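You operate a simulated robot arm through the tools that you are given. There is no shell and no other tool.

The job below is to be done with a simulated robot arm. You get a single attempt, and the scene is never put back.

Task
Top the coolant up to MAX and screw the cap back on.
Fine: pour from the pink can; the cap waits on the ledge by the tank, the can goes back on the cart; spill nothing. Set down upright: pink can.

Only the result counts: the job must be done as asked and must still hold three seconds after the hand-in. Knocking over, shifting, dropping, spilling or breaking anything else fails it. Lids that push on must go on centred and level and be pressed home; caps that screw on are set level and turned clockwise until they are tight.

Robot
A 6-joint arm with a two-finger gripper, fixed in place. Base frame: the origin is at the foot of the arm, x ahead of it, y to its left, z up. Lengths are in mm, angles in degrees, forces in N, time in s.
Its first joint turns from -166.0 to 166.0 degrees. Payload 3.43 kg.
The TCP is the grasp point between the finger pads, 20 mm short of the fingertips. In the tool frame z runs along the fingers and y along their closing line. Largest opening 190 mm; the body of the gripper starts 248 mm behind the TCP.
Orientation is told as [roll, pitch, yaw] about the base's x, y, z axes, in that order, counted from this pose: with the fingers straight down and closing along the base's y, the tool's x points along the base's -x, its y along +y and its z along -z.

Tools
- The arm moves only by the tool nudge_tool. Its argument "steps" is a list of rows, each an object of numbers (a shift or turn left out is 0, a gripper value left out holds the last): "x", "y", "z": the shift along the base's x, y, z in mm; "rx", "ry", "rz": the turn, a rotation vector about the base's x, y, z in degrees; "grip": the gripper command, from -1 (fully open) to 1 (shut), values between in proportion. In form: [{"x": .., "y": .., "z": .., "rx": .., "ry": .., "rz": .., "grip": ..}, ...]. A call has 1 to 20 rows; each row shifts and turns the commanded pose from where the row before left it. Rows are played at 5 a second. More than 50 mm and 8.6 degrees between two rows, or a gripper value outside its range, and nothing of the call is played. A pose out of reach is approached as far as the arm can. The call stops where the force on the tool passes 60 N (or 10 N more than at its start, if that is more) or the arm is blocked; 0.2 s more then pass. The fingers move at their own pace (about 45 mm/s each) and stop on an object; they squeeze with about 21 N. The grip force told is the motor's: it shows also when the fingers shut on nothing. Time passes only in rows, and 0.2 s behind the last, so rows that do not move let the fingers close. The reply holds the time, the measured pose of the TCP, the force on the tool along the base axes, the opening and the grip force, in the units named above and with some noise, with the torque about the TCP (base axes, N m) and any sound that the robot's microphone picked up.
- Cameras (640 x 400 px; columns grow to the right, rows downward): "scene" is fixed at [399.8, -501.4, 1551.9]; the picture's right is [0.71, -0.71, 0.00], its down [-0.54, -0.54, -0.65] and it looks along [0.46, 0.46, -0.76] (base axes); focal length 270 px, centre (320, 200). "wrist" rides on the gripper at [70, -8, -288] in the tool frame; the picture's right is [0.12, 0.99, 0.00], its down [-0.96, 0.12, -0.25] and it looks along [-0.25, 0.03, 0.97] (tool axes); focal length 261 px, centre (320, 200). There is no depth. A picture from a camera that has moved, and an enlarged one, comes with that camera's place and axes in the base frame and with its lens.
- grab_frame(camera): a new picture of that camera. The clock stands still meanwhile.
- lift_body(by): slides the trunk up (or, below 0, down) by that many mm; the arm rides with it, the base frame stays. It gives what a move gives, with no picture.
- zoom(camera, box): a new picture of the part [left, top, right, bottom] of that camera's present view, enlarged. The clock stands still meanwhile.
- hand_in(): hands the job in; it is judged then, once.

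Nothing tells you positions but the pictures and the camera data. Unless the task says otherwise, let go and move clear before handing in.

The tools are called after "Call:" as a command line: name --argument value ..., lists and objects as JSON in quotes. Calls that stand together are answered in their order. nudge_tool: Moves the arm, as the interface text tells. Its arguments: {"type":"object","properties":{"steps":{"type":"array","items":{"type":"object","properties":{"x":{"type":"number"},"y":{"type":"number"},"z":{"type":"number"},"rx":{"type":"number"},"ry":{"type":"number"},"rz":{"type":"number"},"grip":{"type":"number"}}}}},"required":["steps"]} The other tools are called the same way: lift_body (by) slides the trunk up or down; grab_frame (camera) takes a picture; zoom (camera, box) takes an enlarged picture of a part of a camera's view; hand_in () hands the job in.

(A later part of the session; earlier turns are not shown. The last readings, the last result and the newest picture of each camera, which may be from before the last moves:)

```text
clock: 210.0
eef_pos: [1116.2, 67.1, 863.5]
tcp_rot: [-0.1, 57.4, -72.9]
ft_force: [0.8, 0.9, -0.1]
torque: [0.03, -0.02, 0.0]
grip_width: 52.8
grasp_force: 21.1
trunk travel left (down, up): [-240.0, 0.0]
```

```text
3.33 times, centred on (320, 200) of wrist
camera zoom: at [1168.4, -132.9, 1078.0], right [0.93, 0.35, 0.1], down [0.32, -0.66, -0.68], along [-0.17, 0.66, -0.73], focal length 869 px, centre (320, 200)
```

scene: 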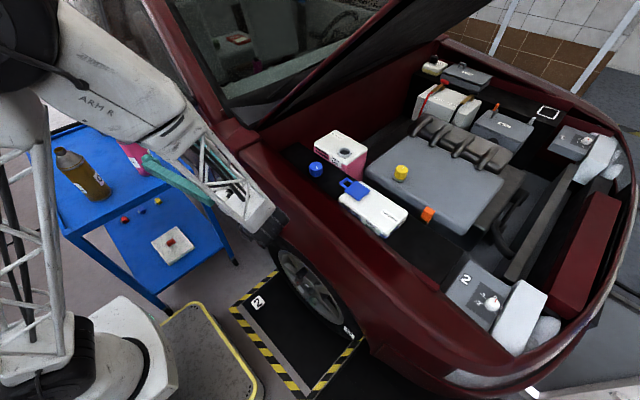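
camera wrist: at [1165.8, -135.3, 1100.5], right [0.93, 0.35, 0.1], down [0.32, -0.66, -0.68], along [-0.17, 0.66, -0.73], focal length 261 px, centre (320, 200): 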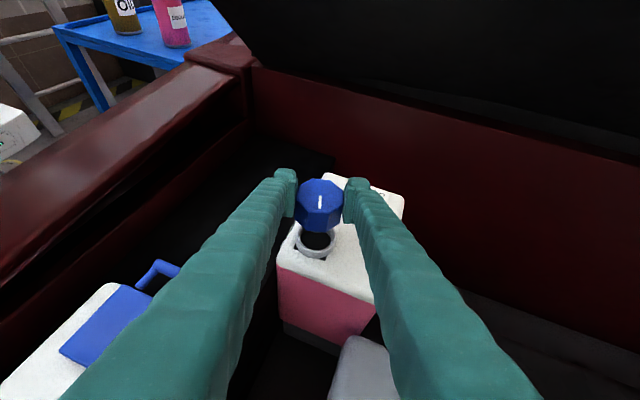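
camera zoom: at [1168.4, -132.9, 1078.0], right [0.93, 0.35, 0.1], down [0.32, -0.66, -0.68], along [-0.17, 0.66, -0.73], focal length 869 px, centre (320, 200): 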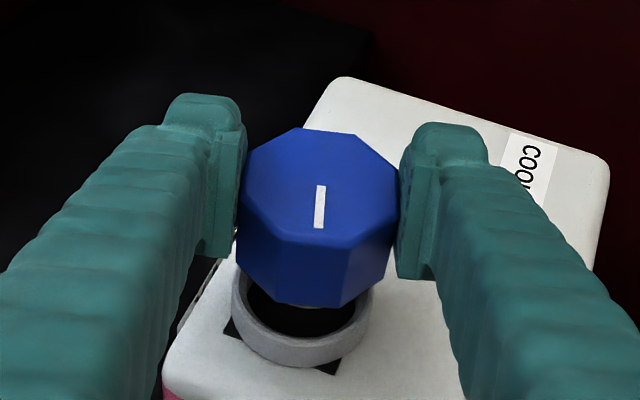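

Call:
nudge_tool --steps '[{"x": -0.6, "z": -2}, {"z": -2}, {"z": -2}, {}]'

Call:
nudge_tool --steps '[{"z": -1.5}, {"z": -1.5}, {}]'

Call:
zoom --camera "wrist" --box '[240, 140, 400, 260]'

```text
clock: 211.0
eef_pos: [1114.4, 65.7, 857.5]
tcp_rot: [0.1, 57.3, -73.0]
ft_force: [-0.7, -0.3, -0.5]
torque: [-0.01, 0.0, -0.04]
grip_width: 52.8
grasp_force: 21.2
trunk travel left (down, up): [-240.0, 0.0]
```

```text
clock: 211.8
eef_pos: [1113.9, 64.9, 853.9]
tcp_rot: [0.0, 57.3, -73.0]
ft_force: [-0.4, -0.1, -1.1]
torque: [0.02, 0.02, 0.0]
grip_width: 52.6
grasp_force: 21.0
trunk travel left (down, up): [-240.0, 0.0]
```

```text
3.33 times, centred on (320, 200) of wrist
camera zoom: at [1166.6, -133.8, 1068.8], right [0.93, 0.35, 0.1], down [0.32, -0.66, -0.68], along [-0.17, 0.66, -0.73], focal length 869 px, centre (320, 200)
```

zoom: 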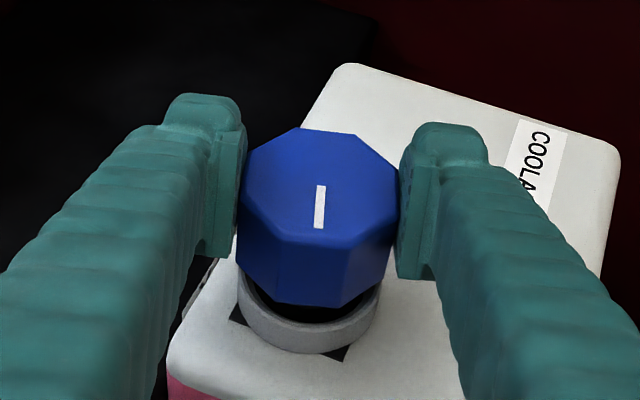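

Call:
nudge_tool --steps '[{"z": -1.5}, {"z": -1.5}, {}]'

Call:
nudge_tool --steps '[{"z": -1.5}, {"z": -1.5}, {}]'

Call:
zoom --camera "wrist" --box '[240, 140, 400, 260]'

```text
clock: 212.6
eef_pos: [1114.2, 64.0, 850.9]
tcp_rot: [-0.1, 57.4, -72.9]
ft_force: [-0.4, -0.4, -1.3]
torque: [0.0, -0.01, -0.01]
grip_width: 53.1
grasp_force: 20.7
trunk travel left (down, up): [-240.0, 0.0]
```

```text
clock: 213.4
eef_pos: [1115.1, 64.4, 847.7]
tcp_rot: [0.0, 57.3, -73.1]
ft_force: [0.8, 0.0, -0.3]
torque: [0.0, 0.0, -0.02]
grip_width: 52.9
grasp_force: 20.4
trunk travel left (down, up): [-240.0, 0.0]
```

```text
3.33 times, centred on (320, 200) of wrist
camera zoom: at [1167.4, -133.8, 1063.2], right [0.93, 0.35, 0.1], down [0.32, -0.66, -0.68], along [-0.17, 0.66, -0.73], focal length 869 px, centre (320, 200)
```

zoom: 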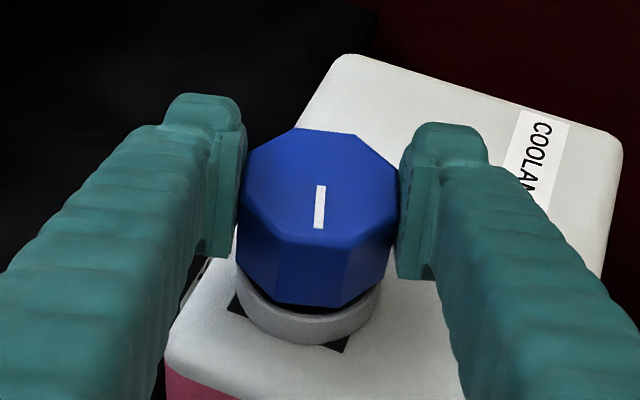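

Call:
nudge_tool --steps '[{"z": -1}, {"z": -1}, {}]'

Call:
nudge_tool --steps '[{"z": -1}, {"z": -1}, {}]'

Call:
zoom --camera "wrist" --box '[240, 140, 400, 260]'

```text
clock: 214.2
eef_pos: [1116.4, 63.6, 847.4]
tcp_rot: [0.0, 57.3, -72.8]
ft_force: [7.4, -8.5, 10.8]
torque: [0.05, -0.1, 0.03]
grip_width: 52.9
grasp_force: 20.9
trunk travel left (down, up): [-240.0, 0.0]
```

```text
clock: 215.0
eef_pos: [1114.6, 65.4, 845.0]
tcp_rot: [0.1, 57.4, -72.9]
ft_force: [5.0, -6.2, 12.5]
torque: [0.05, -0.03, 0.01]
grip_width: 52.6
grasp_force: 20.5
trunk travel left (down, up): [-240.0, 0.0]
```

```text
3.33 times, centred on (320, 200) of wrist
camera zoom: at [1167.2, -132.7, 1060.0], right [0.93, 0.35, 0.1], down [0.32, -0.66, -0.68], along [-0.17, 0.66, -0.73], focal length 869 px, centre (320, 200)
```

zoom: 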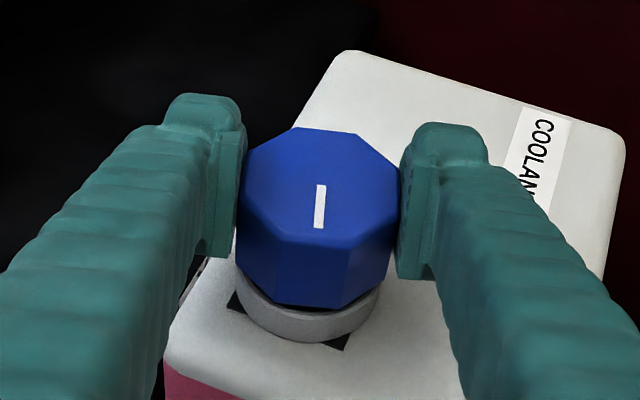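

The cap rests on the thread start with about 12 N. I'll begin turning clockwise with light downward pressure.

Call:
nudge_tool --steps '[{"x": 0.5, "y": -0.5, "rz": -4}, {"rz": -4}, {"rz": -4}, {"rz": -4}, {}]'

Call:
zoom --camera "wrist" --box '[240, 140, 400, 260]'

```text
clock: 216.2
eef_pos: [1117.2, 63.3, 844.6]
tcp_rot: [0.0, 57.3, -89.0]
ft_force: [-0.8, 3.7, 0.5]
torque: [0.08, 0.05, 0.02]
grip_width: 52.8
grasp_force: 20.6
trunk travel left (down, up): [-240.0, 0.0]
```

```text
3.33 times, centred on (320, 200) of wrist
camera zoom: at [1111.4, -142.1, 1059.7], right [0.99, 0.08, 0.1], down [0.13, -0.73, -0.68], along [0.02, 0.68, -0.73], focal length 869 px, centre (320, 200)
```

zoom: 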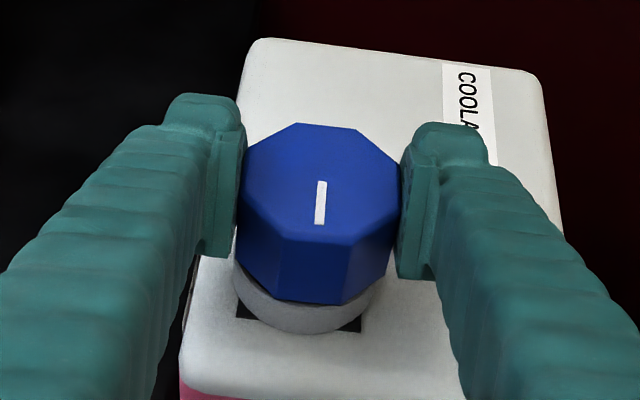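

Call:
nudge_tool --steps '[{"z": -0.8, "rz": -4}, {"z": -0.2, "rz": -4}, {"z": -0.2, "rz": -4}, {"z": -0.2, "rz": -4}, {}]'

Call:
zoom --camera "wrist" --box '[240, 140, 400, 260]'

```text
clock: 217.4
eef_pos: [1114.4, 62.6, 844.0]
tcp_rot: [0.0, 57.2, -104.9]
ft_force: [-0.1, 0.2, -0.7]
torque: [-0.06, 0.01, -0.03]
grip_width: 52.9
grasp_force: 21.8
trunk travel left (down, up): [-240.0, 0.0]
```

```text
3.33 times, centred on (320, 200) of wrist
camera zoom: at [1054.9, -131.9, 1057.7], right [0.98, -0.2, 0.1], down [-0.08, -0.73, -0.68], along [0.21, 0.65, -0.73], focal length 869 px, centre (320, 200)
```

zoom: 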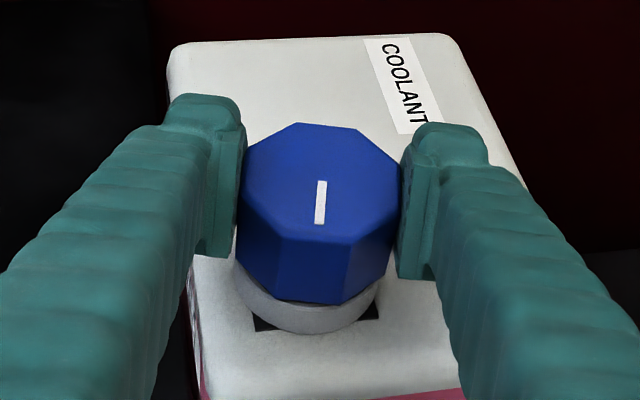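

Call:
nudge_tool --steps '[{"z": -1}, {}]'

Call:
nudge_tool --steps '[{"z": -1}, {}]'

```text
clock: 218.0
eef_pos: [1114.1, 63.1, 842.3]
tcp_rot: [0.0, 57.3, -105.0]
ft_force: [0.1, 0.1, -0.3]
torque: [-0.02, 0.03, -0.02]
grip_width: 53.1
grasp_force: 21.2
trunk travel left (down, up): [-240.0, 0.0]
```

```text
clock: 218.6
eef_pos: [1115.6, 63.3, 841.8]
tcp_rot: [0.0, 57.3, -105.1]
ft_force: [-0.3, 0.1, -0.1]
torque: [0.01, 0.0, 0.01]
grip_width: 52.8
grasp_force: 21.0
trunk travel left (down, up): [-240.0, 0.0]
```

Call:
zoom --camera "wrist" --box '[240, 140, 400, 260]'

Call:
nudge_tool --steps '[{"z": -1}, {}]'

Call:
nudge_tool --steps '[{"z": -1}, {}]'

Call:
zoom --camera "wrist" --box '[240, 140, 400, 260]'

```text
3.33 times, centred on (320, 200) of wrist
camera zoom: at [1055.0, -131.3, 1055.6], right [0.98, -0.19, 0.1], down [-0.08, -0.73, -0.68], along [0.2, 0.65, -0.73], focal length 869 px, centre (320, 200)
```

zoom: 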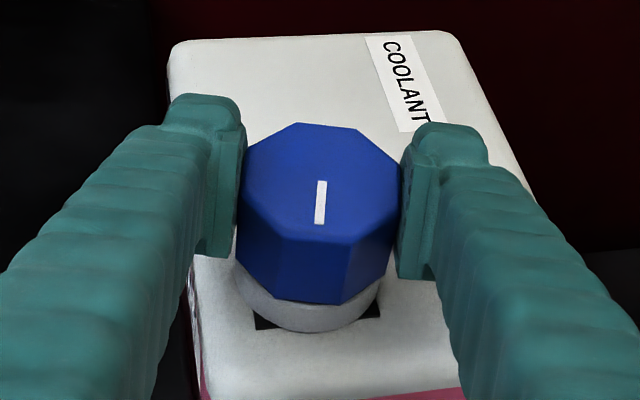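

```text
clock: 219.2
eef_pos: [1115.4, 63.6, 839.1]
tcp_rot: [0.0, 57.3, -105.0]
ft_force: [0.2, 0.4, -1.7]
torque: [0.0, -0.02, 0.01]
grip_width: 52.8
grasp_force: 21.3
trunk travel left (down, up): [-240.0, 0.0]
```

```text
clock: 219.8
eef_pos: [1114.9, 65.5, 838.9]
tcp_rot: [0.0, 57.3, -105.0]
ft_force: [0.5, 0.7, 0.1]
torque: [-0.01, -0.02, -0.01]
grip_width: 53.0
grasp_force: 20.9
trunk travel left (down, up): [-240.0, 0.0]
```

```text
3.33 times, centred on (320, 200) of wrist
camera zoom: at [1055.0, -131.3, 1054.5], right [0.98, -0.19, 0.1], down [-0.08, -0.73, -0.68], along [0.2, 0.65, -0.73], focal length 869 px, centre (320, 200)
```

zoom: 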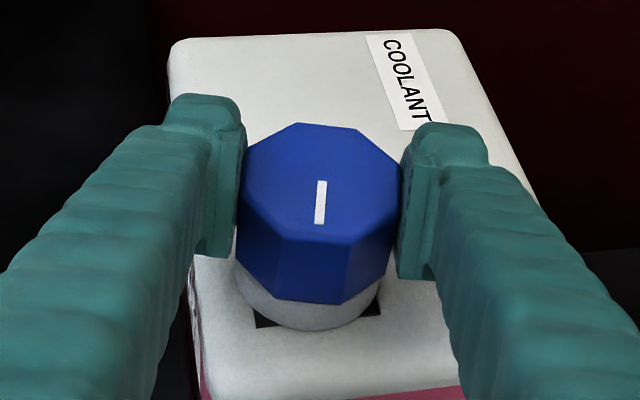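

Call:
nudge_tool --steps '[{"z": -1}, {}]'

Call:
nudge_tool --steps '[{"z": -1}, {}]'

Call:
zoom --camera "wrist" --box '[280, 160, 360, 240]'

```text
clock: 220.4
eef_pos: [1114.3, 64.1, 839.8]
tcp_rot: [0.2, 57.4, -104.9]
ft_force: [-1.2, 1.0, 6.4]
torque: [-0.14, 0.04, -0.01]
grip_width: 52.7
grasp_force: 20.9
trunk travel left (down, up): [-240.0, 0.0]
```

```text
clock: 221.0
eef_pos: [1114.0, 63.9, 838.7]
tcp_rot: [0.2, 57.4, -104.9]
ft_force: [1.2, 1.6, 12.9]
torque: [-0.29, -0.01, 0.07]
grip_width: 52.7
grasp_force: 21.5
trunk travel left (down, up): [-240.0, 0.0]
```

```text
5.00 times, centred on (320, 200) of wrist
camera zoom: at [1054.7, -131.4, 1053.9], right [0.98, -0.19, 0.1], down [-0.08, -0.73, -0.68], along [0.21, 0.65, -0.73], focal length 1303 px, centre (320, 200)
```

zoom: 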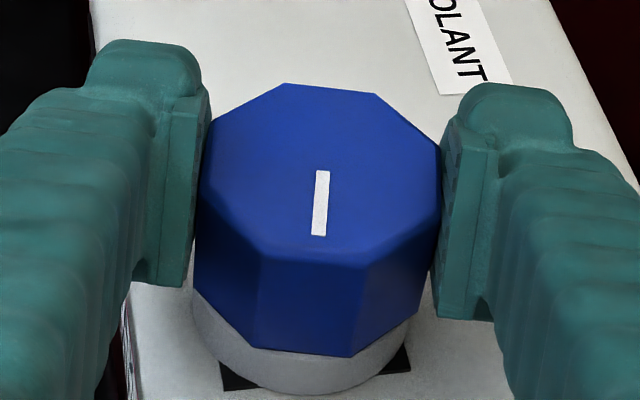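

Solid contact now, with the cap seated over the neck. I'll keep turning clockwise with light pressure and watch the forces.

Call:
nudge_tool --steps '[{"z": 0.3, "rz": -4}, {"rz": -4}, {"rz": -4}, {"rz": -4}, {}]'

Call:
nudge_tool --steps '[{"rz": -4}, {"rz": -4}, {"rz": -4}, {"rz": -4}, {}]'

Call:
nudge_tool --steps '[{"rz": -4}, {"rz": -4}, {"rz": -4}, {"rz": -4}, {}]'

Call:
zoom --camera "wrist" --box '[240, 140, 400, 260]'

```text
clock: 222.2
eef_pos: [1115.3, 62.1, 837.8]
tcp_rot: [-0.1, 57.3, -121.0]
ft_force: [-0.1, 0.3, 0.3]
torque: [0.01, 0.01, 0.0]
grip_width: 52.8
grasp_force: 21.1
trunk travel left (down, up): [-240.0, 0.0]
```

```text
clock: 223.4
eef_pos: [1115.3, 63.0, 839.0]
tcp_rot: [0.0, 57.3, -136.9]
ft_force: [-0.4, -0.6, -0.1]
torque: [-0.01, -0.07, 0.01]
grip_width: 52.8
grasp_force: 21.1
trunk travel left (down, up): [-240.0, 0.0]
```

```text
clock: 224.6
eef_pos: [1114.8, 63.1, 837.7]
tcp_rot: [0.1, 57.4, -153.0]
ft_force: [-0.8, 0.3, 0.0]
torque: [-0.02, 0.0, 0.01]
grip_width: 52.8
grasp_force: 21.0
trunk travel left (down, up): [-240.0, 0.0]
```

```text
3.33 times, centred on (320, 200) of wrist
camera zoom: at [930.0, -22.6, 1052.6], right [0.51, -0.86, 0.1], down [-0.6, -0.43, -0.68], along [0.62, 0.28, -0.73], focal length 869 px, centre (320, 200)
```

zoom: 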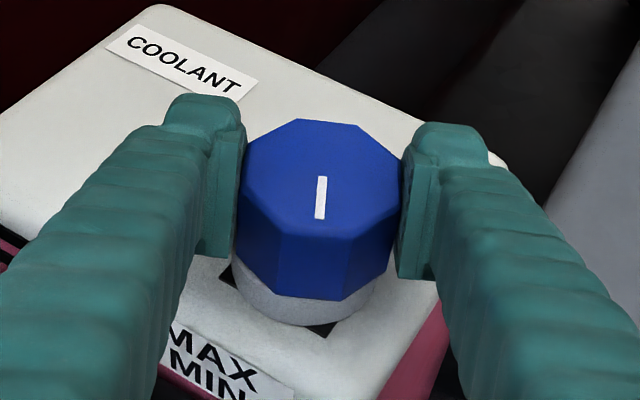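

Call:
nudge_tool --steps '[{"z": -1}, {}]'

Call:
nudge_tool --steps '[{"z": -1}, {}]'

Call:
nudge_tool --steps '[{"z": -0.7}, {}]'

Call:
zoom --camera "wrist" --box '[240, 140, 400, 260]'

```text
clock: 225.2
eef_pos: [1116.0, 63.5, 838.1]
tcp_rot: [0.0, 57.3, -153.0]
ft_force: [-0.6, 0.3, 3.0]
torque: [-0.05, 0.02, 0.01]
grip_width: 52.8
grasp_force: 21.5
trunk travel left (down, up): [-240.0, 0.0]
```

```text
clock: 225.8
eef_pos: [1114.9, 64.0, 837.5]
tcp_rot: [0.2, 57.3, -152.8]
ft_force: [-0.9, -2.1, 10.6]
torque: [-0.09, 0.16, 0.0]
grip_width: 53.0
grasp_force: 20.9
trunk travel left (down, up): [-240.0, 0.0]
```

```text
clock: 226.4
eef_pos: [1115.6, 63.1, 835.8]
tcp_rot: [0.0, 57.3, -152.9]
ft_force: [5.0, 0.9, 15.4]
torque: [0.03, -0.12, 0.03]
grip_width: 52.8
grasp_force: 21.5
trunk travel left (down, up): [-240.0, 0.0]
```

```text
3.33 times, centred on (320, 200) of wrist
camera zoom: at [930.1, -22.5, 1051.2], right [0.51, -0.85, 0.1], down [-0.59, -0.43, -0.68], along [0.62, 0.28, -0.73], focal length 869 px, centre (320, 200)
```

zoom: 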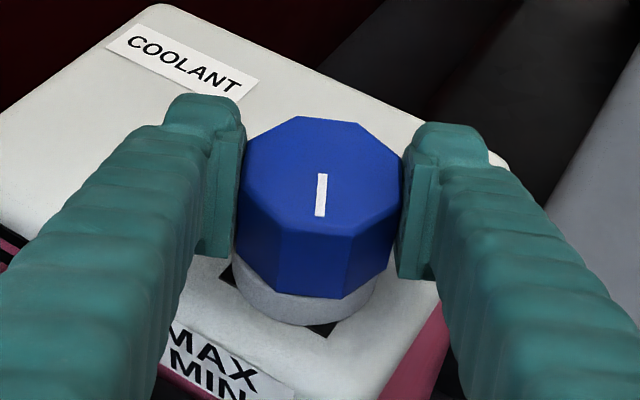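

Call:
nudge_tool --steps '[{"z": 0.7, "rz": -4}, {"rz": -4}, {}]'

Call:
nudge_tool --steps '[{"z": 1}, {"z": 1}, {"z": 1}, {}]'

Call:
zoom --camera "wrist" --box '[240, 140, 400, 260]'

```text
clock: 227.2
eef_pos: [1114.6, 62.6, 836.2]
tcp_rot: [0.0, 57.3, -161.0]
ft_force: [0.6, -0.2, 3.6]
torque: [0.0, -0.08, 0.0]
grip_width: 53.0
grasp_force: 21.1
trunk travel left (down, up): [-240.0, 0.0]
```

```text
clock: 228.2
eef_pos: [1114.6, 65.0, 839.7]
tcp_rot: [-0.1, 57.3, -161.0]
ft_force: [-0.3, 0.3, -0.3]
torque: [-0.02, -0.02, 0.01]
grip_width: 52.7
grasp_force: 21.0
trunk travel left (down, up): [-240.0, 0.0]
```

```text
3.33 times, centred on (320, 200) of wrist
camera zoom: at [920.0, 5.0, 1053.9], right [0.38, -0.92, 0.1], down [-0.65, -0.35, -0.68], along [0.66, 0.19, -0.73], focal length 869 px, centre (320, 200)
```

zoom: 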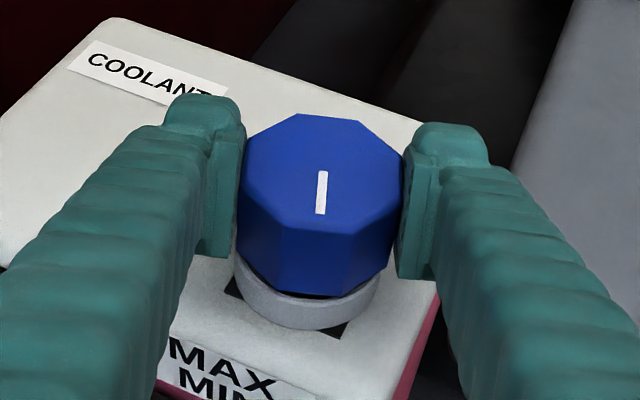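

The cap lifts freely, so the thread did not catch without pressure. I'll swing back to ~107° with the cap clear of the thread and then turn clockwise while holding a steady downward push.

Call:
nudge_tool --steps '[{"z": 3}, {"rz": 6}, {"rz": 6}, {"rz": 7}, {"rz": 7}, {"rz": 7}, {"rz": 7}, {"rz": 7}, {"rz": 7}, {"rz": 7}, {"rz": 7}, {"rz": 7}, {"rz": 7}, {"rz": 6}, {}]'

Call:
nudge_tool --steps '[{"z": -2}, {"z": -2}, {"z": -1}, {}]'

Call:
zoom --camera "wrist" --box '[240, 140, 400, 260]'

```text
clock: 231.4
eef_pos: [1114.1, 64.8, 840.7]
tcp_rot: [-0.1, 57.3, -73.0]
ft_force: [1.7, -4.7, 1.1]
torque: [-0.19, -0.02, 0.05]
grip_width: 52.6
grasp_force: 21.0
trunk travel left (down, up): [-240.0, 0.0]
```

```text
clock: 232.4
eef_pos: [1115.2, 63.4, 837.2]
tcp_rot: [-0.1, 57.4, -73.0]
ft_force: [-0.1, 0.5, -0.9]
torque: [0.01, 0.0, 0.02]
grip_width: 53.1
grasp_force: 21.1
trunk travel left (down, up): [-240.0, 0.0]
```

```text
3.33 times, centred on (320, 200) of wrist
camera zoom: at [1168.4, -134.0, 1051.5], right [0.93, 0.35, 0.1], down [0.32, -0.66, -0.68], along [-0.17, 0.66, -0.73], focal length 869 px, centre (320, 200)
```

zoom: 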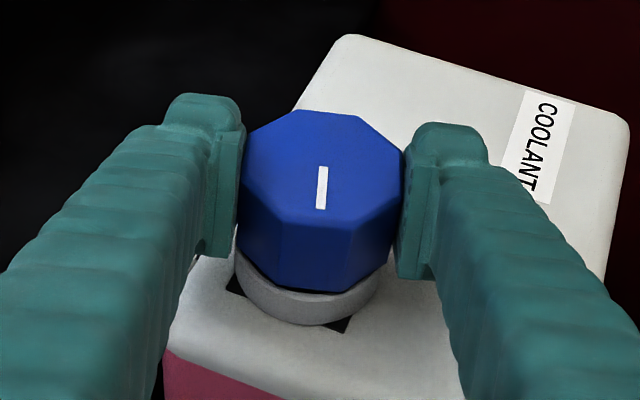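

Call:
nudge_tool --steps '[{"z": -1}, {}]'

Call:
nudge_tool --steps '[{"z": -1}, {}]'

Call:
nudge_tool --steps '[{"z": -1}, {}]'

```text
clock: 233.0
eef_pos: [1115.9, 63.6, 836.1]
tcp_rot: [0.1, 57.3, -72.9]
ft_force: [0.3, -0.4, 0.0]
torque: [0.0, 0.01, 0.04]
grip_width: 52.6
grasp_force: 20.7
trunk travel left (down, up): [-240.0, 0.0]
```

```text
clock: 233.6
eef_pos: [1115.4, 65.1, 834.8]
tcp_rot: [0.0, 57.1, -73.0]
ft_force: [-0.2, 0.6, 0.6]
torque: [0.0, -0.01, -0.02]
grip_width: 52.8
grasp_force: 20.6
trunk travel left (down, up): [-240.0, 0.0]
```

```text
clock: 234.2
eef_pos: [1115.2, 63.7, 835.5]
tcp_rot: [0.1, 57.2, -73.0]
ft_force: [2.9, -0.9, 8.5]
torque: [-0.2, -0.1, 0.06]
grip_width: 52.7
grasp_force: 21.2
trunk travel left (down, up): [-240.0, 0.0]
```

Call:
nudge_tool --steps '[{"z": -0.3, "rz": -3}, {"z": -0.3, "rz": -3}, {"z": -0.3, "rz": -3}]'

Call:
nudge_tool --steps '[{"z": -0.3, "rz": -3}, {"z": -0.3, "rz": -3}, {"z": -0.3, "rz": -3}]'

Call:
nudge_tool --steps '[{"z": -0.3, "rz": -3}, {"z": -0.3, "rz": -3}, {"z": -0.3, "rz": -3}]'

Call:
zoom --camera "wrist" --box '[240, 140, 400, 260]'

```text
clock: 235.0
eef_pos: [1114.9, 63.0, 834.4]
tcp_rot: [0.1, 57.4, -81.8]
ft_force: [-3.1, -1.2, 9.7]
torque: [0.16, 0.0, 0.02]
grip_width: 52.7
grasp_force: 20.8
trunk travel left (down, up): [-240.0, 0.0]
```

```text
clock: 235.8
eef_pos: [1113.8, 64.9, 833.2]
tcp_rot: [0.1, 57.3, -90.9]
ft_force: [-4.4, -1.8, 14.0]
torque: [-0.04, 0.02, 0.02]
grip_width: 52.9
grasp_force: 21.2
trunk travel left (down, up): [-240.0, 0.0]
```

```text
clock: 236.6
eef_pos: [1115.4, 63.3, 831.4]
tcp_rot: [-0.1, 57.4, -100.0]
ft_force: [-4.3, 2.1, 12.1]
torque: [0.17, -0.08, 0.1]
grip_width: 52.7
grasp_force: 20.7
trunk travel left (down, up): [-240.0, 0.0]
```

```text
3.33 times, centred on (320, 200) of wrist
camera zoom: at [1072.5, -136.6, 1046.6], right [0.99, -0.11, 0.1], down [-0.01, -0.74, -0.68], along [0.15, 0.67, -0.73], focal length 869 px, centre (320, 200)
```

zoom: 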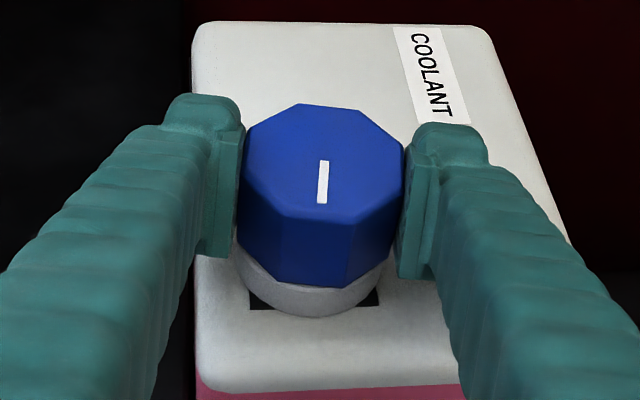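

Call:
nudge_tool --steps '[{"z": 1}, {"z": 1}, {}]'

Call:
nudge_tool --steps '[{"z": 1}, {"z": 1}, {}]'

Call:
zoom --camera "wrist" --box '[240, 140, 400, 260]'

```text
clock: 237.4
eef_pos: [1116.2, 63.8, 832.6]
tcp_rot: [-0.1, 57.3, -100.1]
ft_force: [0.8, 0.0, -1.4]
torque: [-0.04, 0.01, -0.04]
grip_width: 52.9
grasp_force: 21.0
trunk travel left (down, up): [-240.0, 0.0]
```

```text
clock: 238.2
eef_pos: [1116.2, 64.3, 835.0]
tcp_rot: [-0.1, 57.2, -100.0]
ft_force: [0.5, 0.3, -0.8]
torque: [0.0, 0.01, 0.04]
grip_width: 52.8
grasp_force: 21.0
trunk travel left (down, up): [-240.0, 0.0]
```

```text
3.33 times, centred on (320, 200) of wrist
camera zoom: at [1072.7, -135.8, 1049.9], right [0.99, -0.11, 0.1], down [-0.01, -0.74, -0.68], along [0.15, 0.67, -0.73], focal length 869 px, centre (320, 200)
```

zoom: 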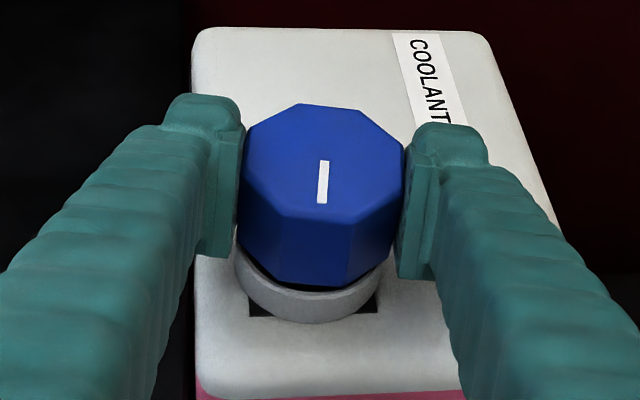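

Call:
zoom --camera "wrist" --box '[285, 160, 355, 240]'

Call:
zoom --camera "scene" --box '[290, 100, 410, 190]'

```text
5.00 times, centred on (320, 200) of wrist
camera zoom: at [1072.7, -135.8, 1049.9], right [0.99, -0.11, 0.1], down [-0.01, -0.74, -0.68], along [0.15, 0.67, -0.73], focal length 1303 px, centre (320, 200)
```

zoom: 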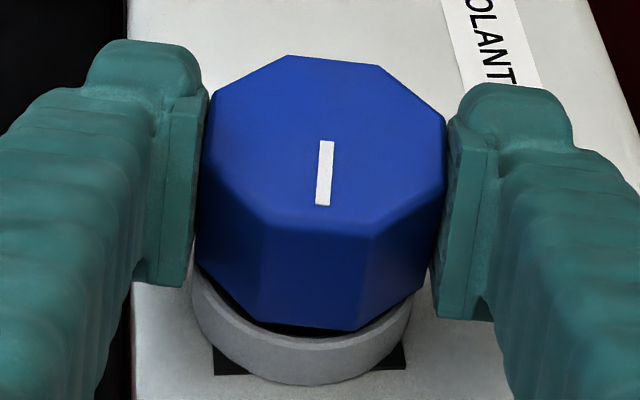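

```text
4.44 times, centred on (350, 145) of scene
camera zoom: at [399.8, -501.4, 1551.9], right [0.71, -0.71, 0.0], down [-0.54, -0.54, -0.65], along [0.46, 0.46, -0.76], focal length 1200 px, centre (187, 444)
```

zoom: 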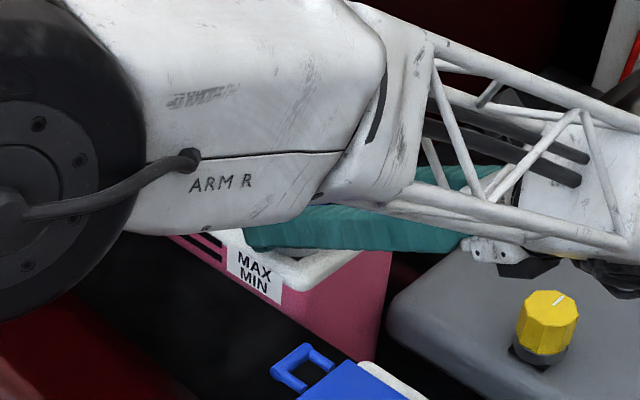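

The cap is level but about 1 mm off-axis, and it has slid up in the grip. I'll seat it on the neck, let go so it settles on its own, and regrip higher at ~107°.

Call:
nudge_tool --steps '[{"x": -1.1, "y": 0.1}, {"z": -1}, {"z": -1}, {"z": -0.5}, {}]'

Call:
nudge_tool --steps '[{"grip": 0.4}, {"grip": 0.3}, {"grip": 0.2}, {}, {}]'

Call:
zoom --camera "wrist" --box '[285, 160, 355, 240]'

```text
clock: 239.4
eef_pos: [1113.2, 64.8, 831.7]
tcp_rot: [0.1, 57.2, -100.0]
ft_force: [0.3, 0.0, -0.9]
torque: [-0.02, -0.01, 0.0]
grip_width: 52.9
grasp_force: 21.1
trunk travel left (down, up): [-240.0, 0.0]
```

```text
clock: 240.6
eef_pos: [1114.2, 64.2, 831.6]
tcp_rot: [0.0, 57.3, -99.9]
ft_force: [0.7, -0.5, -0.4]
torque: [0.0, 0.03, -0.01]
grip_width: 76.0
grasp_force: 0.0
trunk travel left (down, up): [-240.0, 0.0]
```

```text
5.00 times, centred on (320, 200) of wrist
camera zoom: at [1071.4, -136.1, 1047.4], right [0.99, -0.11, 0.1], down [-0.01, -0.74, -0.68], along [0.15, 0.67, -0.73], focal length 1303 px, centre (320, 200)
```

zoom: 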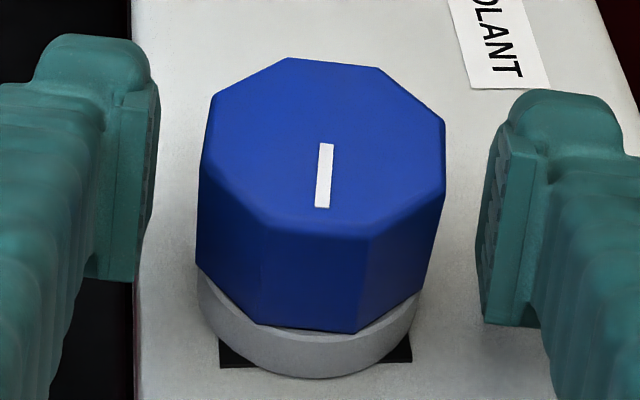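

The cap now sits centred and level on the neck. I'll regrip it higher at ~107°.

Call:
nudge_tool --steps '[{"z": 4}, {"z": 5}, {"rz": 7}, {"rz": 7}, {"rz": 7}, {"rz": 6}, {}]'

Call:
zoom --camera "wrist" --box '[285, 160, 355, 240]'

```text
clock: 242.2
eef_pos: [1113.6, 62.8, 840.7]
tcp_rot: [-0.1, 57.4, -73.1]
ft_force: [-0.4, -0.1, -0.2]
torque: [0.06, 0.05, 0.04]
grip_width: 76.1
grasp_force: 0.1
trunk travel left (down, up): [-240.0, 0.0]
```

```text
5.00 times, centred on (320, 200) of wrist
camera zoom: at [1166.4, -134.4, 1054.9], right [0.93, 0.35, 0.1], down [0.32, -0.66, -0.68], along [-0.17, 0.66, -0.73], focal length 1303 px, centre (320, 200)
```

zoom: 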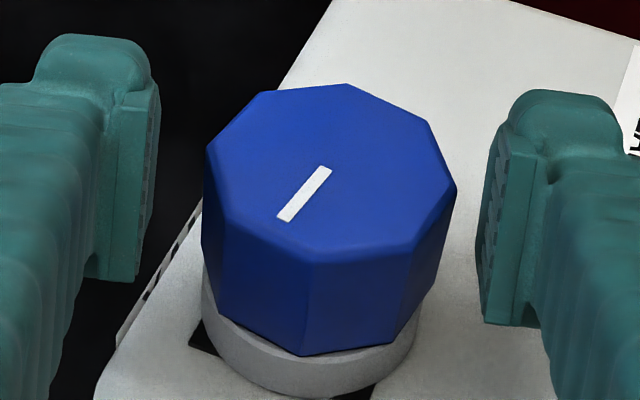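

Call:
nudge_tool --steps '[{"rz": -7}, {"rz": -7}, {"rz": -7}, {"rz": -6}, {"grip": 1}, {}, {}, {}]'

Call:
zoom --camera "wrist" --box '[285, 160, 355, 240]'

```text
clock: 244.0
eef_pos: [1115.1, 64.3, 840.5]
tcp_rot: [0.0, 57.4, -100.0]
ft_force: [1.5, 0.2, -0.1]
torque: [0.04, -0.03, 0.01]
grip_width: 53.1
grasp_force: 21.1
trunk travel left (down, up): [-240.0, 0.0]
```

```text
5.00 times, centred on (320, 200) of wrist
camera zoom: at [1071.3, -135.9, 1055.9], right [0.99, -0.11, 0.1], down [-0.01, -0.74, -0.68], along [0.15, 0.67, -0.73], focal length 1303 px, centre (320, 200)
```

zoom: 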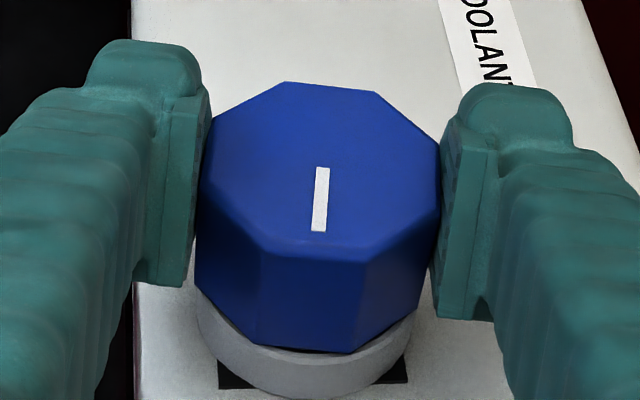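

Call:
nudge_tool --steps '[{"z": -0.7}, {}]'

Call:
nudge_tool --steps '[{"z": -0.7}, {}]'

```text
clock: 244.6
eef_pos: [1114.9, 64.9, 840.8]
tcp_rot: [0.0, 57.3, -99.9]
ft_force: [-0.4, 0.1, 0.4]
torque: [0.03, -0.03, 0.03]
grip_width: 52.9
grasp_force: 21.0
trunk travel left (down, up): [-240.0, 0.0]
```

```text
clock: 245.2
eef_pos: [1114.9, 63.4, 840.0]
tcp_rot: [0.0, 57.3, -99.9]
ft_force: [0.0, -0.1, 0.1]
torque: [-0.03, 0.03, 0.02]
grip_width: 52.7
grasp_force: 21.1
trunk travel left (down, up): [-240.0, 0.0]
```

Call:
nudge_tool --steps '[{"z": -1}, {}]'

Call:
nudge_tool --steps '[{"z": -0.7}, {}]'

Call:
zoom --camera "wrist" --box '[285, 160, 355, 240]'

```text
clock: 245.8
eef_pos: [1113.9, 63.5, 840.1]
tcp_rot: [0.1, 57.4, -99.9]
ft_force: [0.8, -1.2, 4.5]
torque: [-0.04, -0.16, 0.02]
grip_width: 52.8
grasp_force: 21.4
trunk travel left (down, up): [-240.0, 0.0]
```

```text
clock: 246.4
eef_pos: [1114.1, 63.8, 840.2]
tcp_rot: [0.1, 57.4, -99.9]
ft_force: [1.6, -1.3, 14.4]
torque: [-0.07, 0.0, 0.02]
grip_width: 52.7
grasp_force: 21.1
trunk travel left (down, up): [-240.0, 0.0]
```

```text
5.00 times, centred on (320, 200) of wrist
camera zoom: at [1070.3, -136.9, 1054.6], right [0.99, -0.11, 0.1], down [-0.01, -0.74, -0.68], along [0.15, 0.67, -0.73], focal length 1303 px, centre (320, 200)
```

zoom: 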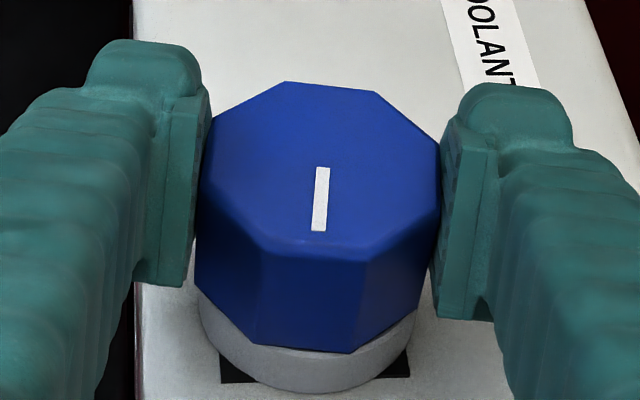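

Call:
nudge_tool --steps '[{"rz": -3}, {"rz": -3}, {"rz": -3}]'

Call:
nudge_tool --steps '[{"rz": -3}, {"rz": -3}, {"rz": -3}]'

Call:
nudge_tool --steps '[{"rz": -3}, {"rz": -3}, {"rz": -3}]'

Call:
zoom --camera "wrist" --box '[285, 160, 355, 240]'

```text
clock: 247.2
eef_pos: [1114.3, 61.9, 838.3]
tcp_rot: [0.0, 57.5, -109.0]
ft_force: [-1.8, 1.9, 8.0]
torque: [-0.05, -0.05, 0.03]
grip_width: 53.1
grasp_force: 21.3
trunk travel left (down, up): [-240.0, 0.0]
```

```text
clock: 248.0
eef_pos: [1115.0, 64.4, 838.8]
tcp_rot: [-0.1, 57.3, -118.0]
ft_force: [0.1, 0.8, 2.4]
torque: [0.02, -0.03, 0.08]
grip_width: 52.7
grasp_force: 21.3
trunk travel left (down, up): [-240.0, 0.0]
```

```text
clock: 248.8
eef_pos: [1114.5, 64.1, 838.1]
tcp_rot: [0.1, 57.3, -126.9]
ft_force: [-0.9, 1.5, 4.1]
torque: [0.01, -0.04, 0.04]
grip_width: 52.8
grasp_force: 21.1
trunk travel left (down, up): [-240.0, 0.0]
```

```text
5.00 times, centred on (320, 200) of wrist
camera zoom: at [985.3, -94.8, 1053.3], right [0.83, -0.55, 0.1], down [-0.35, -0.65, -0.68], along [0.43, 0.53, -0.73], focal length 1303 px, centre (320, 200)
```

zoom: 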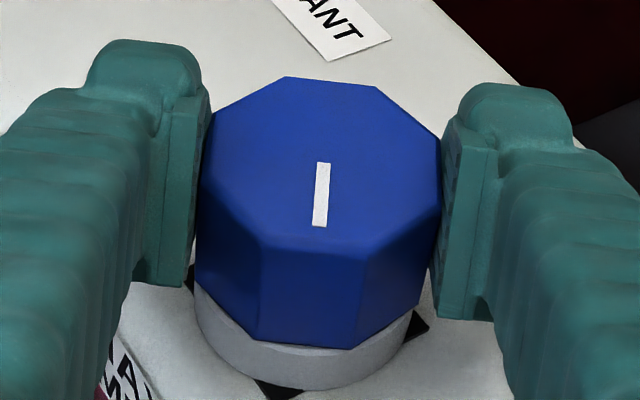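

Call:
nudge_tool --steps '[{"z": -0.4, "rz": -3}, {"rz": -3}, {"z": -0.2, "rz": -3}]'

Call:
nudge_tool --steps '[{"z": -0.3, "rz": -3}, {"rz": -3}, {"z": -0.2, "rz": -3}]'

Call:
nudge_tool --steps '[{"z": -0.3, "rz": -4}, {"rz": -4}, {"z": -0.2, "rz": -4}, {"rz": -4}]'

Call:
zoom --camera "wrist" --box '[285, 160, 355, 240]'

```text
clock: 249.6
eef_pos: [1113.0, 65.4, 839.3]
tcp_rot: [0.1, 57.4, -135.8]
ft_force: [-3.1, 0.4, 8.1]
torque: [-0.08, -0.01, 0.05]
grip_width: 52.7
grasp_force: 21.1
trunk travel left (down, up): [-240.0, 0.0]
```

```text
clock: 250.4
eef_pos: [1113.0, 64.6, 838.1]
tcp_rot: [0.1, 57.4, -144.9]
ft_force: [-1.8, 1.4, 11.7]
torque: [0.03, -0.12, 0.15]
grip_width: 52.7
grasp_force: 20.6
trunk travel left (down, up): [-240.0, 0.0]
```

```text
clock: 251.4
eef_pos: [1113.9, 64.3, 837.9]
tcp_rot: [0.1, 57.4, -161.0]
ft_force: [-1.3, 3.3, 10.1]
torque: [0.09, -0.21, 0.1]
grip_width: 52.9
grasp_force: 21.2
trunk travel left (down, up): [-240.0, 0.0]
```

```text
5.00 times, centred on (320, 200) of wrist
camera zoom: at [917.8, 5.3, 1052.1], right [0.38, -0.92, 0.1], down [-0.65, -0.35, -0.68], along [0.66, 0.19, -0.73], focal length 1303 px, centre (320, 200)
```

zoom: 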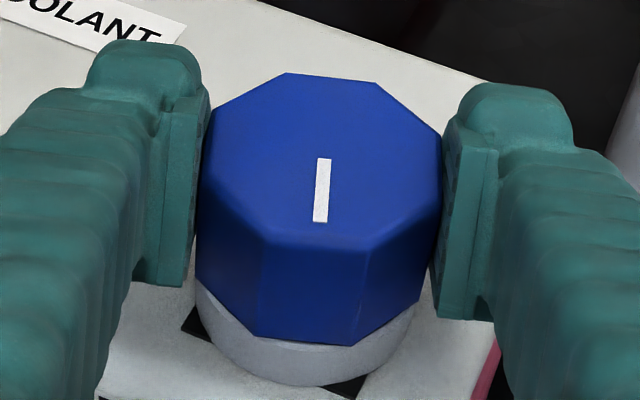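

Call:
nudge_tool --steps '[{"z": 1}, {"z": 1}, {"z": 1}, {}]'

Call:
zoom --camera "wrist" --box '[285, 160, 355, 240]'

```text
clock: 252.4
eef_pos: [1113.2, 64.9, 838.7]
tcp_rot: [0.0, 57.3, -161.0]
ft_force: [0.0, 0.0, -0.1]
torque: [0.0, -0.01, -0.03]
grip_width: 53.3
grasp_force: 21.0
trunk travel left (down, up): [-240.0, 0.0]
```

```text
5.00 times, centred on (320, 200) of wrist
camera zoom: at [919.1, 5.0, 1054.5], right [0.38, -0.92, 0.1], down [-0.65, -0.35, -0.68], along [0.65, 0.19, -0.73], focal length 1303 px, centre (320, 200)
```

zoom: 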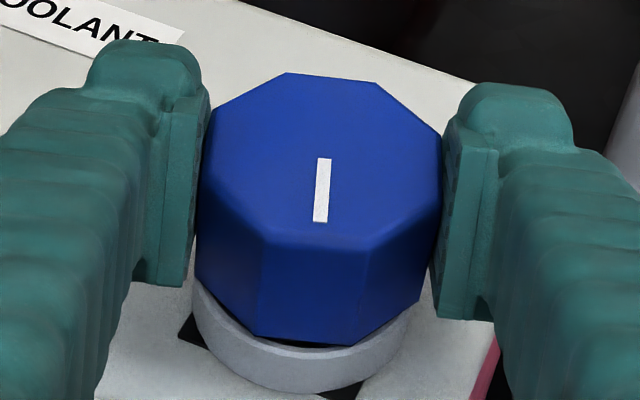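

The thread still hasn't caught. It may simply need more clockwise rotation without being lifted in between. I'll seat the cap again, release, swing back 90° and continue with pressed clockwise strokes.

Call:
nudge_tool --steps '[{"z": -1}, {"z": -1}, {"z": -0.7}, {}]'

Call:
nudge_tool --steps '[{"grip": 0.4}, {"grip": 0.3}, {"grip": 0.2}, {}, {"z": 3}, {"rz": 7.5}, {"rz": 7.5}, {"rz": 7.5}, {"rz": 7.5}, {"rz": 7.5}, {"rz": 7.5}, {"rz": 7.5}, {"rz": 7.5}, {"rz": 7.5}, {"rz": 7.5}, {"rz": 7.5}, {"rz": 7.5}, {}]'

Call:
zoom --camera "wrist" --box '[285, 160, 355, 240]'

```text
clock: 253.4
eef_pos: [1115.1, 64.3, 838.5]
tcp_rot: [0.0, 57.3, -160.9]
ft_force: [-4.5, 0.9, 3.8]
torque: [-0.05, 0.07, -0.01]
grip_width: 52.8
grasp_force: 21.0
trunk travel left (down, up): [-240.0, 0.0]
```

```text
clock: 257.2
eef_pos: [1112.8, 63.9, 838.9]
tcp_rot: [0.0, 57.3, -71.0]
ft_force: [0.1, 0.2, -0.9]
torque: [0.14, 0.07, 0.05]
grip_width: 76.1
grasp_force: 0.1
trunk travel left (down, up): [-240.0, 0.0]
```

```text
5.00 times, centred on (320, 200) of wrist
camera zoom: at [1173.6, -132.3, 1053.6], right [0.92, 0.39, 0.1], down [0.35, -0.65, -0.68], along [-0.2, 0.66, -0.73], focal length 1303 px, centre (320, 200)
```

zoom: 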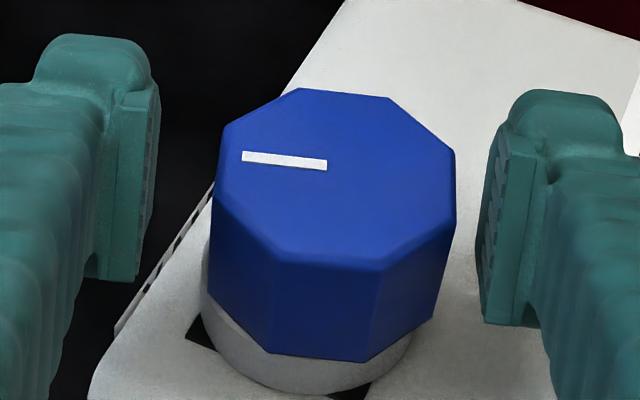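

Call:
nudge_tool --steps '[{"x": 2.6, "y": 1.1}, {"grip": 1}, {}, {}, {}]'

Call:
nudge_tool --steps '[{"z": -1}, {}]'

Call:
nudge_tool --steps '[{"z": -1}, {}]'

```text
clock: 258.4
eef_pos: [1115.5, 65.6, 838.7]
tcp_rot: [0.0, 57.3, -71.0]
ft_force: [0.1, -1.2, 1.8]
torque: [-0.03, -0.02, 0.01]
grip_width: 52.6
grasp_force: 20.8
trunk travel left (down, up): [-240.0, 0.0]
```

```text
clock: 259.0
eef_pos: [1116.2, 65.4, 839.3]
tcp_rot: [0.1, 57.3, -70.9]
ft_force: [0.6, 1.7, 5.9]
torque: [0.06, 0.0, 0.03]
grip_width: 52.7
grasp_force: 21.1
trunk travel left (down, up): [-240.0, 0.0]
```

```text
clock: 259.6
eef_pos: [1116.6, 66.1, 838.7]
tcp_rot: [0.2, 57.3, -70.8]
ft_force: [3.8, 3.3, 14.8]
torque: [0.09, -0.01, -0.01]
grip_width: 52.7
grasp_force: 21.0
trunk travel left (down, up): [-240.0, 0.0]
```

Call:
nudge_tool --steps '[{"x": -0.1, "rz": -4}, {"x": -0.1, "rz": -4}, {"x": -0.1, "rz": -4}, {"x": -0.1, "rz": -4}]'

Call:
nudge_tool --steps '[{"x": -0.1, "z": -0.3, "rz": -4}, {"x": -0.1, "rz": -4}, {"x": -0.1, "rz": -4}, {"x": -0.1, "rz": -4}]'

Call:
nudge_tool --steps '[{"x": -0.1, "z": -0.3, "rz": -4}, {"x": -0.1, "rz": -4}, {"x": -0.1, "rz": -4}, {"x": -0.1, "rz": -4}]'

Call:
zoom --camera "wrist" --box '[285, 160, 355, 240]'

```text
clock: 260.6
eef_pos: [1117.0, 63.8, 837.9]
tcp_rot: [0.0, 57.2, -87.0]
ft_force: [0.0, 0.9, -0.7]
torque: [0.1, 0.04, 0.08]
grip_width: 53.3
grasp_force: 21.5
trunk travel left (down, up): [-240.0, 0.0]
```

```text
clock: 261.6
eef_pos: [1116.3, 65.4, 836.6]
tcp_rot: [-0.1, 57.3, -103.1]
ft_force: [-0.1, 0.2, -0.5]
torque: [0.09, -0.02, 0.06]
grip_width: 52.7
grasp_force: 20.6
trunk travel left (down, up): [-240.0, 0.0]
```

```text
clock: 262.6
eef_pos: [1115.6, 65.4, 837.4]
tcp_rot: [-0.1, 57.3, -119.0]
ft_force: [1.5, 1.6, 1.6]
torque: [0.09, -0.02, 0.05]
grip_width: 52.8
grasp_force: 21.3
trunk travel left (down, up): [-240.0, 0.0]
```

```text
5.00 times, centred on (320, 200) of wrist
camera zoom: at [1010.0, -110.8, 1051.3], right [0.9, -0.43, 0.1], down [-0.25, -0.69, -0.68], along [0.36, 0.58, -0.73], focal length 1303 px, centre (320, 200)
```

zoom: 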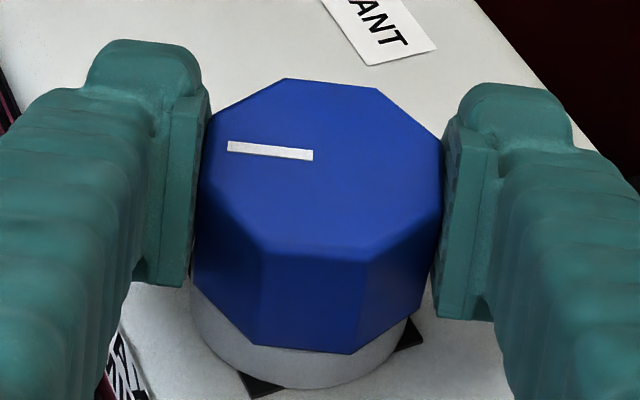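

The gap under the cap is shrinking now as I turn, so it looks like the thread is taking. I'll continue the stroke.

Call:
nudge_tool --steps '[{"x": -0.1, "z": -0.3, "rz": -4}, {"x": -0.1, "rz": -4}, {"x": -0.1, "z": -0.3, "rz": -4}, {"x": -0.1, "rz": -4}]'

Call:
nudge_tool --steps '[{"x": -0.1, "z": -0.3, "rz": -4}, {"x": -0.1, "rz": -4}, {"x": -0.1, "z": -0.3, "rz": -4}, {"x": -0.1, "rz": -4}, {"rz": -4}, {"rz": -4}]'

Call:
zoom --camera "wrist" --box '[285, 160, 355, 240]'

```text
clock: 263.6
eef_pos: [1115.3, 64.0, 836.6]
tcp_rot: [-0.1, 57.3, -135.1]
ft_force: [0.3, -0.5, -0.8]
torque: [0.06, 0.01, 0.05]
grip_width: 52.9
grasp_force: 21.0
trunk travel left (down, up): [-240.0, 0.0]
```

```text
clock: 265.0
eef_pos: [1114.2, 65.5, 835.9]
tcp_rot: [0.0, 57.3, -159.0]
ft_force: [0.0, 0.6, 3.0]
torque: [0.08, -0.17, 0.13]
grip_width: 52.7
grasp_force: 20.9
trunk travel left (down, up): [-240.0, 0.0]
```

```text
5.00 times, centred on (320, 200) of wrist
camera zoom: at [922.5, -0.4, 1051.0], right [0.42, -0.9, 0.1], down [-0.64, -0.37, -0.68], along [0.65, 0.22, -0.73], focal length 1303 px, centre (320, 200)
```

zoom: 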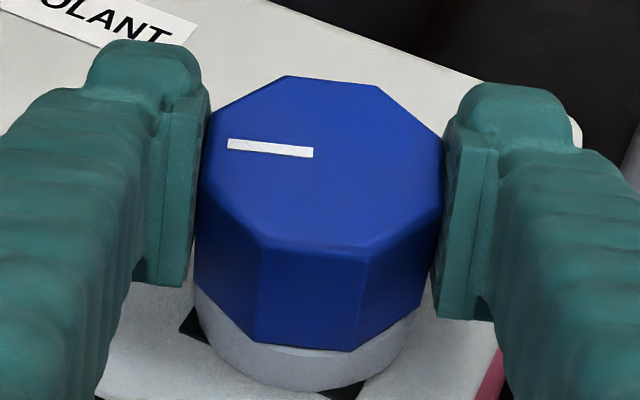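

Call:
nudge_tool --steps '[{"grip": 0.4}, {"grip": 0.3}, {"grip": 0.2}, {}, {"z": 2}, {"x": 0.2, "rz": 7.5}, {"x": 0.2, "rz": 7.5}, {"x": 0.2, "rz": 7.5}, {"x": 0.2, "rz": 7.5}, {"x": 0.2, "rz": 7.5}, {"x": 0.2, "rz": 7.5}, {"x": 0.2, "rz": 7.5}, {"x": 0.2, "rz": 7.5}, {"x": 0.2, "rz": 7.5}, {"x": 0.2, "rz": 7.5}, {"rz": 7.5}, {"rz": 5.5}, {}]'

Call:
zoom --camera "wrist" --box '[285, 160, 355, 240]'

```text
clock: 268.8
eef_pos: [1116.1, 64.2, 836.8]
tcp_rot: [0.0, 57.4, -71.0]
ft_force: [1.0, -0.5, -1.1]
torque: [0.11, 0.08, 0.03]
grip_width: 75.8
grasp_force: 0.0
trunk travel left (down, up): [-240.0, 0.0]
```

```text
5.00 times, centred on (320, 200) of wrist
camera zoom: at [1176.0, -131.4, 1052.5], right [0.92, 0.39, 0.1], down [0.35, -0.65, -0.68], along [-0.2, 0.66, -0.73], focal length 1303 px, centre (320, 200)
```

zoom: 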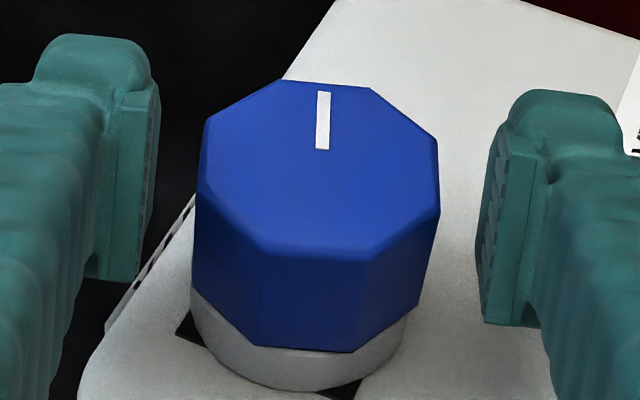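

Call:
nudge_tool --steps '[{"z": 2}, {"grip": 1}, {}, {}, {}]'

Call:
nudge_tool --steps '[{"z": 1.5}]'

Call:
zoom --camera "wrist" --box '[285, 160, 355, 240]'

```text
clock: 270.0
eef_pos: [1116.8, 65.1, 840.3]
tcp_rot: [0.0, 57.3, -70.9]
ft_force: [-0.1, -0.4, -0.6]
torque: [0.04, -0.02, 0.04]
grip_width: 52.8
grasp_force: 21.2
trunk travel left (down, up): [-240.0, 0.0]
```

```text
clock: 270.4
eef_pos: [1116.7, 63.6, 840.9]
tcp_rot: [0.0, 57.3, -71.0]
ft_force: [-0.8, 0.5, 0.1]
torque: [0.01, -0.01, -0.04]
grip_width: 52.8
grasp_force: 20.3
trunk travel left (down, up): [-240.0, 0.0]
```

```text
5.00 times, centred on (320, 200) of wrist
camera zoom: at [1176.2, -132.0, 1056.5], right [0.92, 0.38, 0.1], down [0.35, -0.65, -0.68], along [-0.19, 0.66, -0.73], focal length 1303 px, centre (320, 200)
```

zoom: 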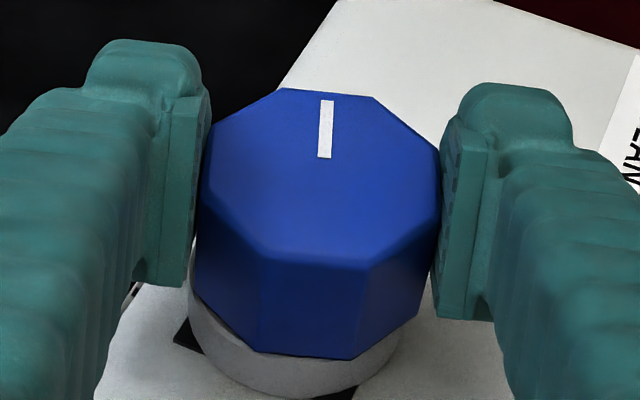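

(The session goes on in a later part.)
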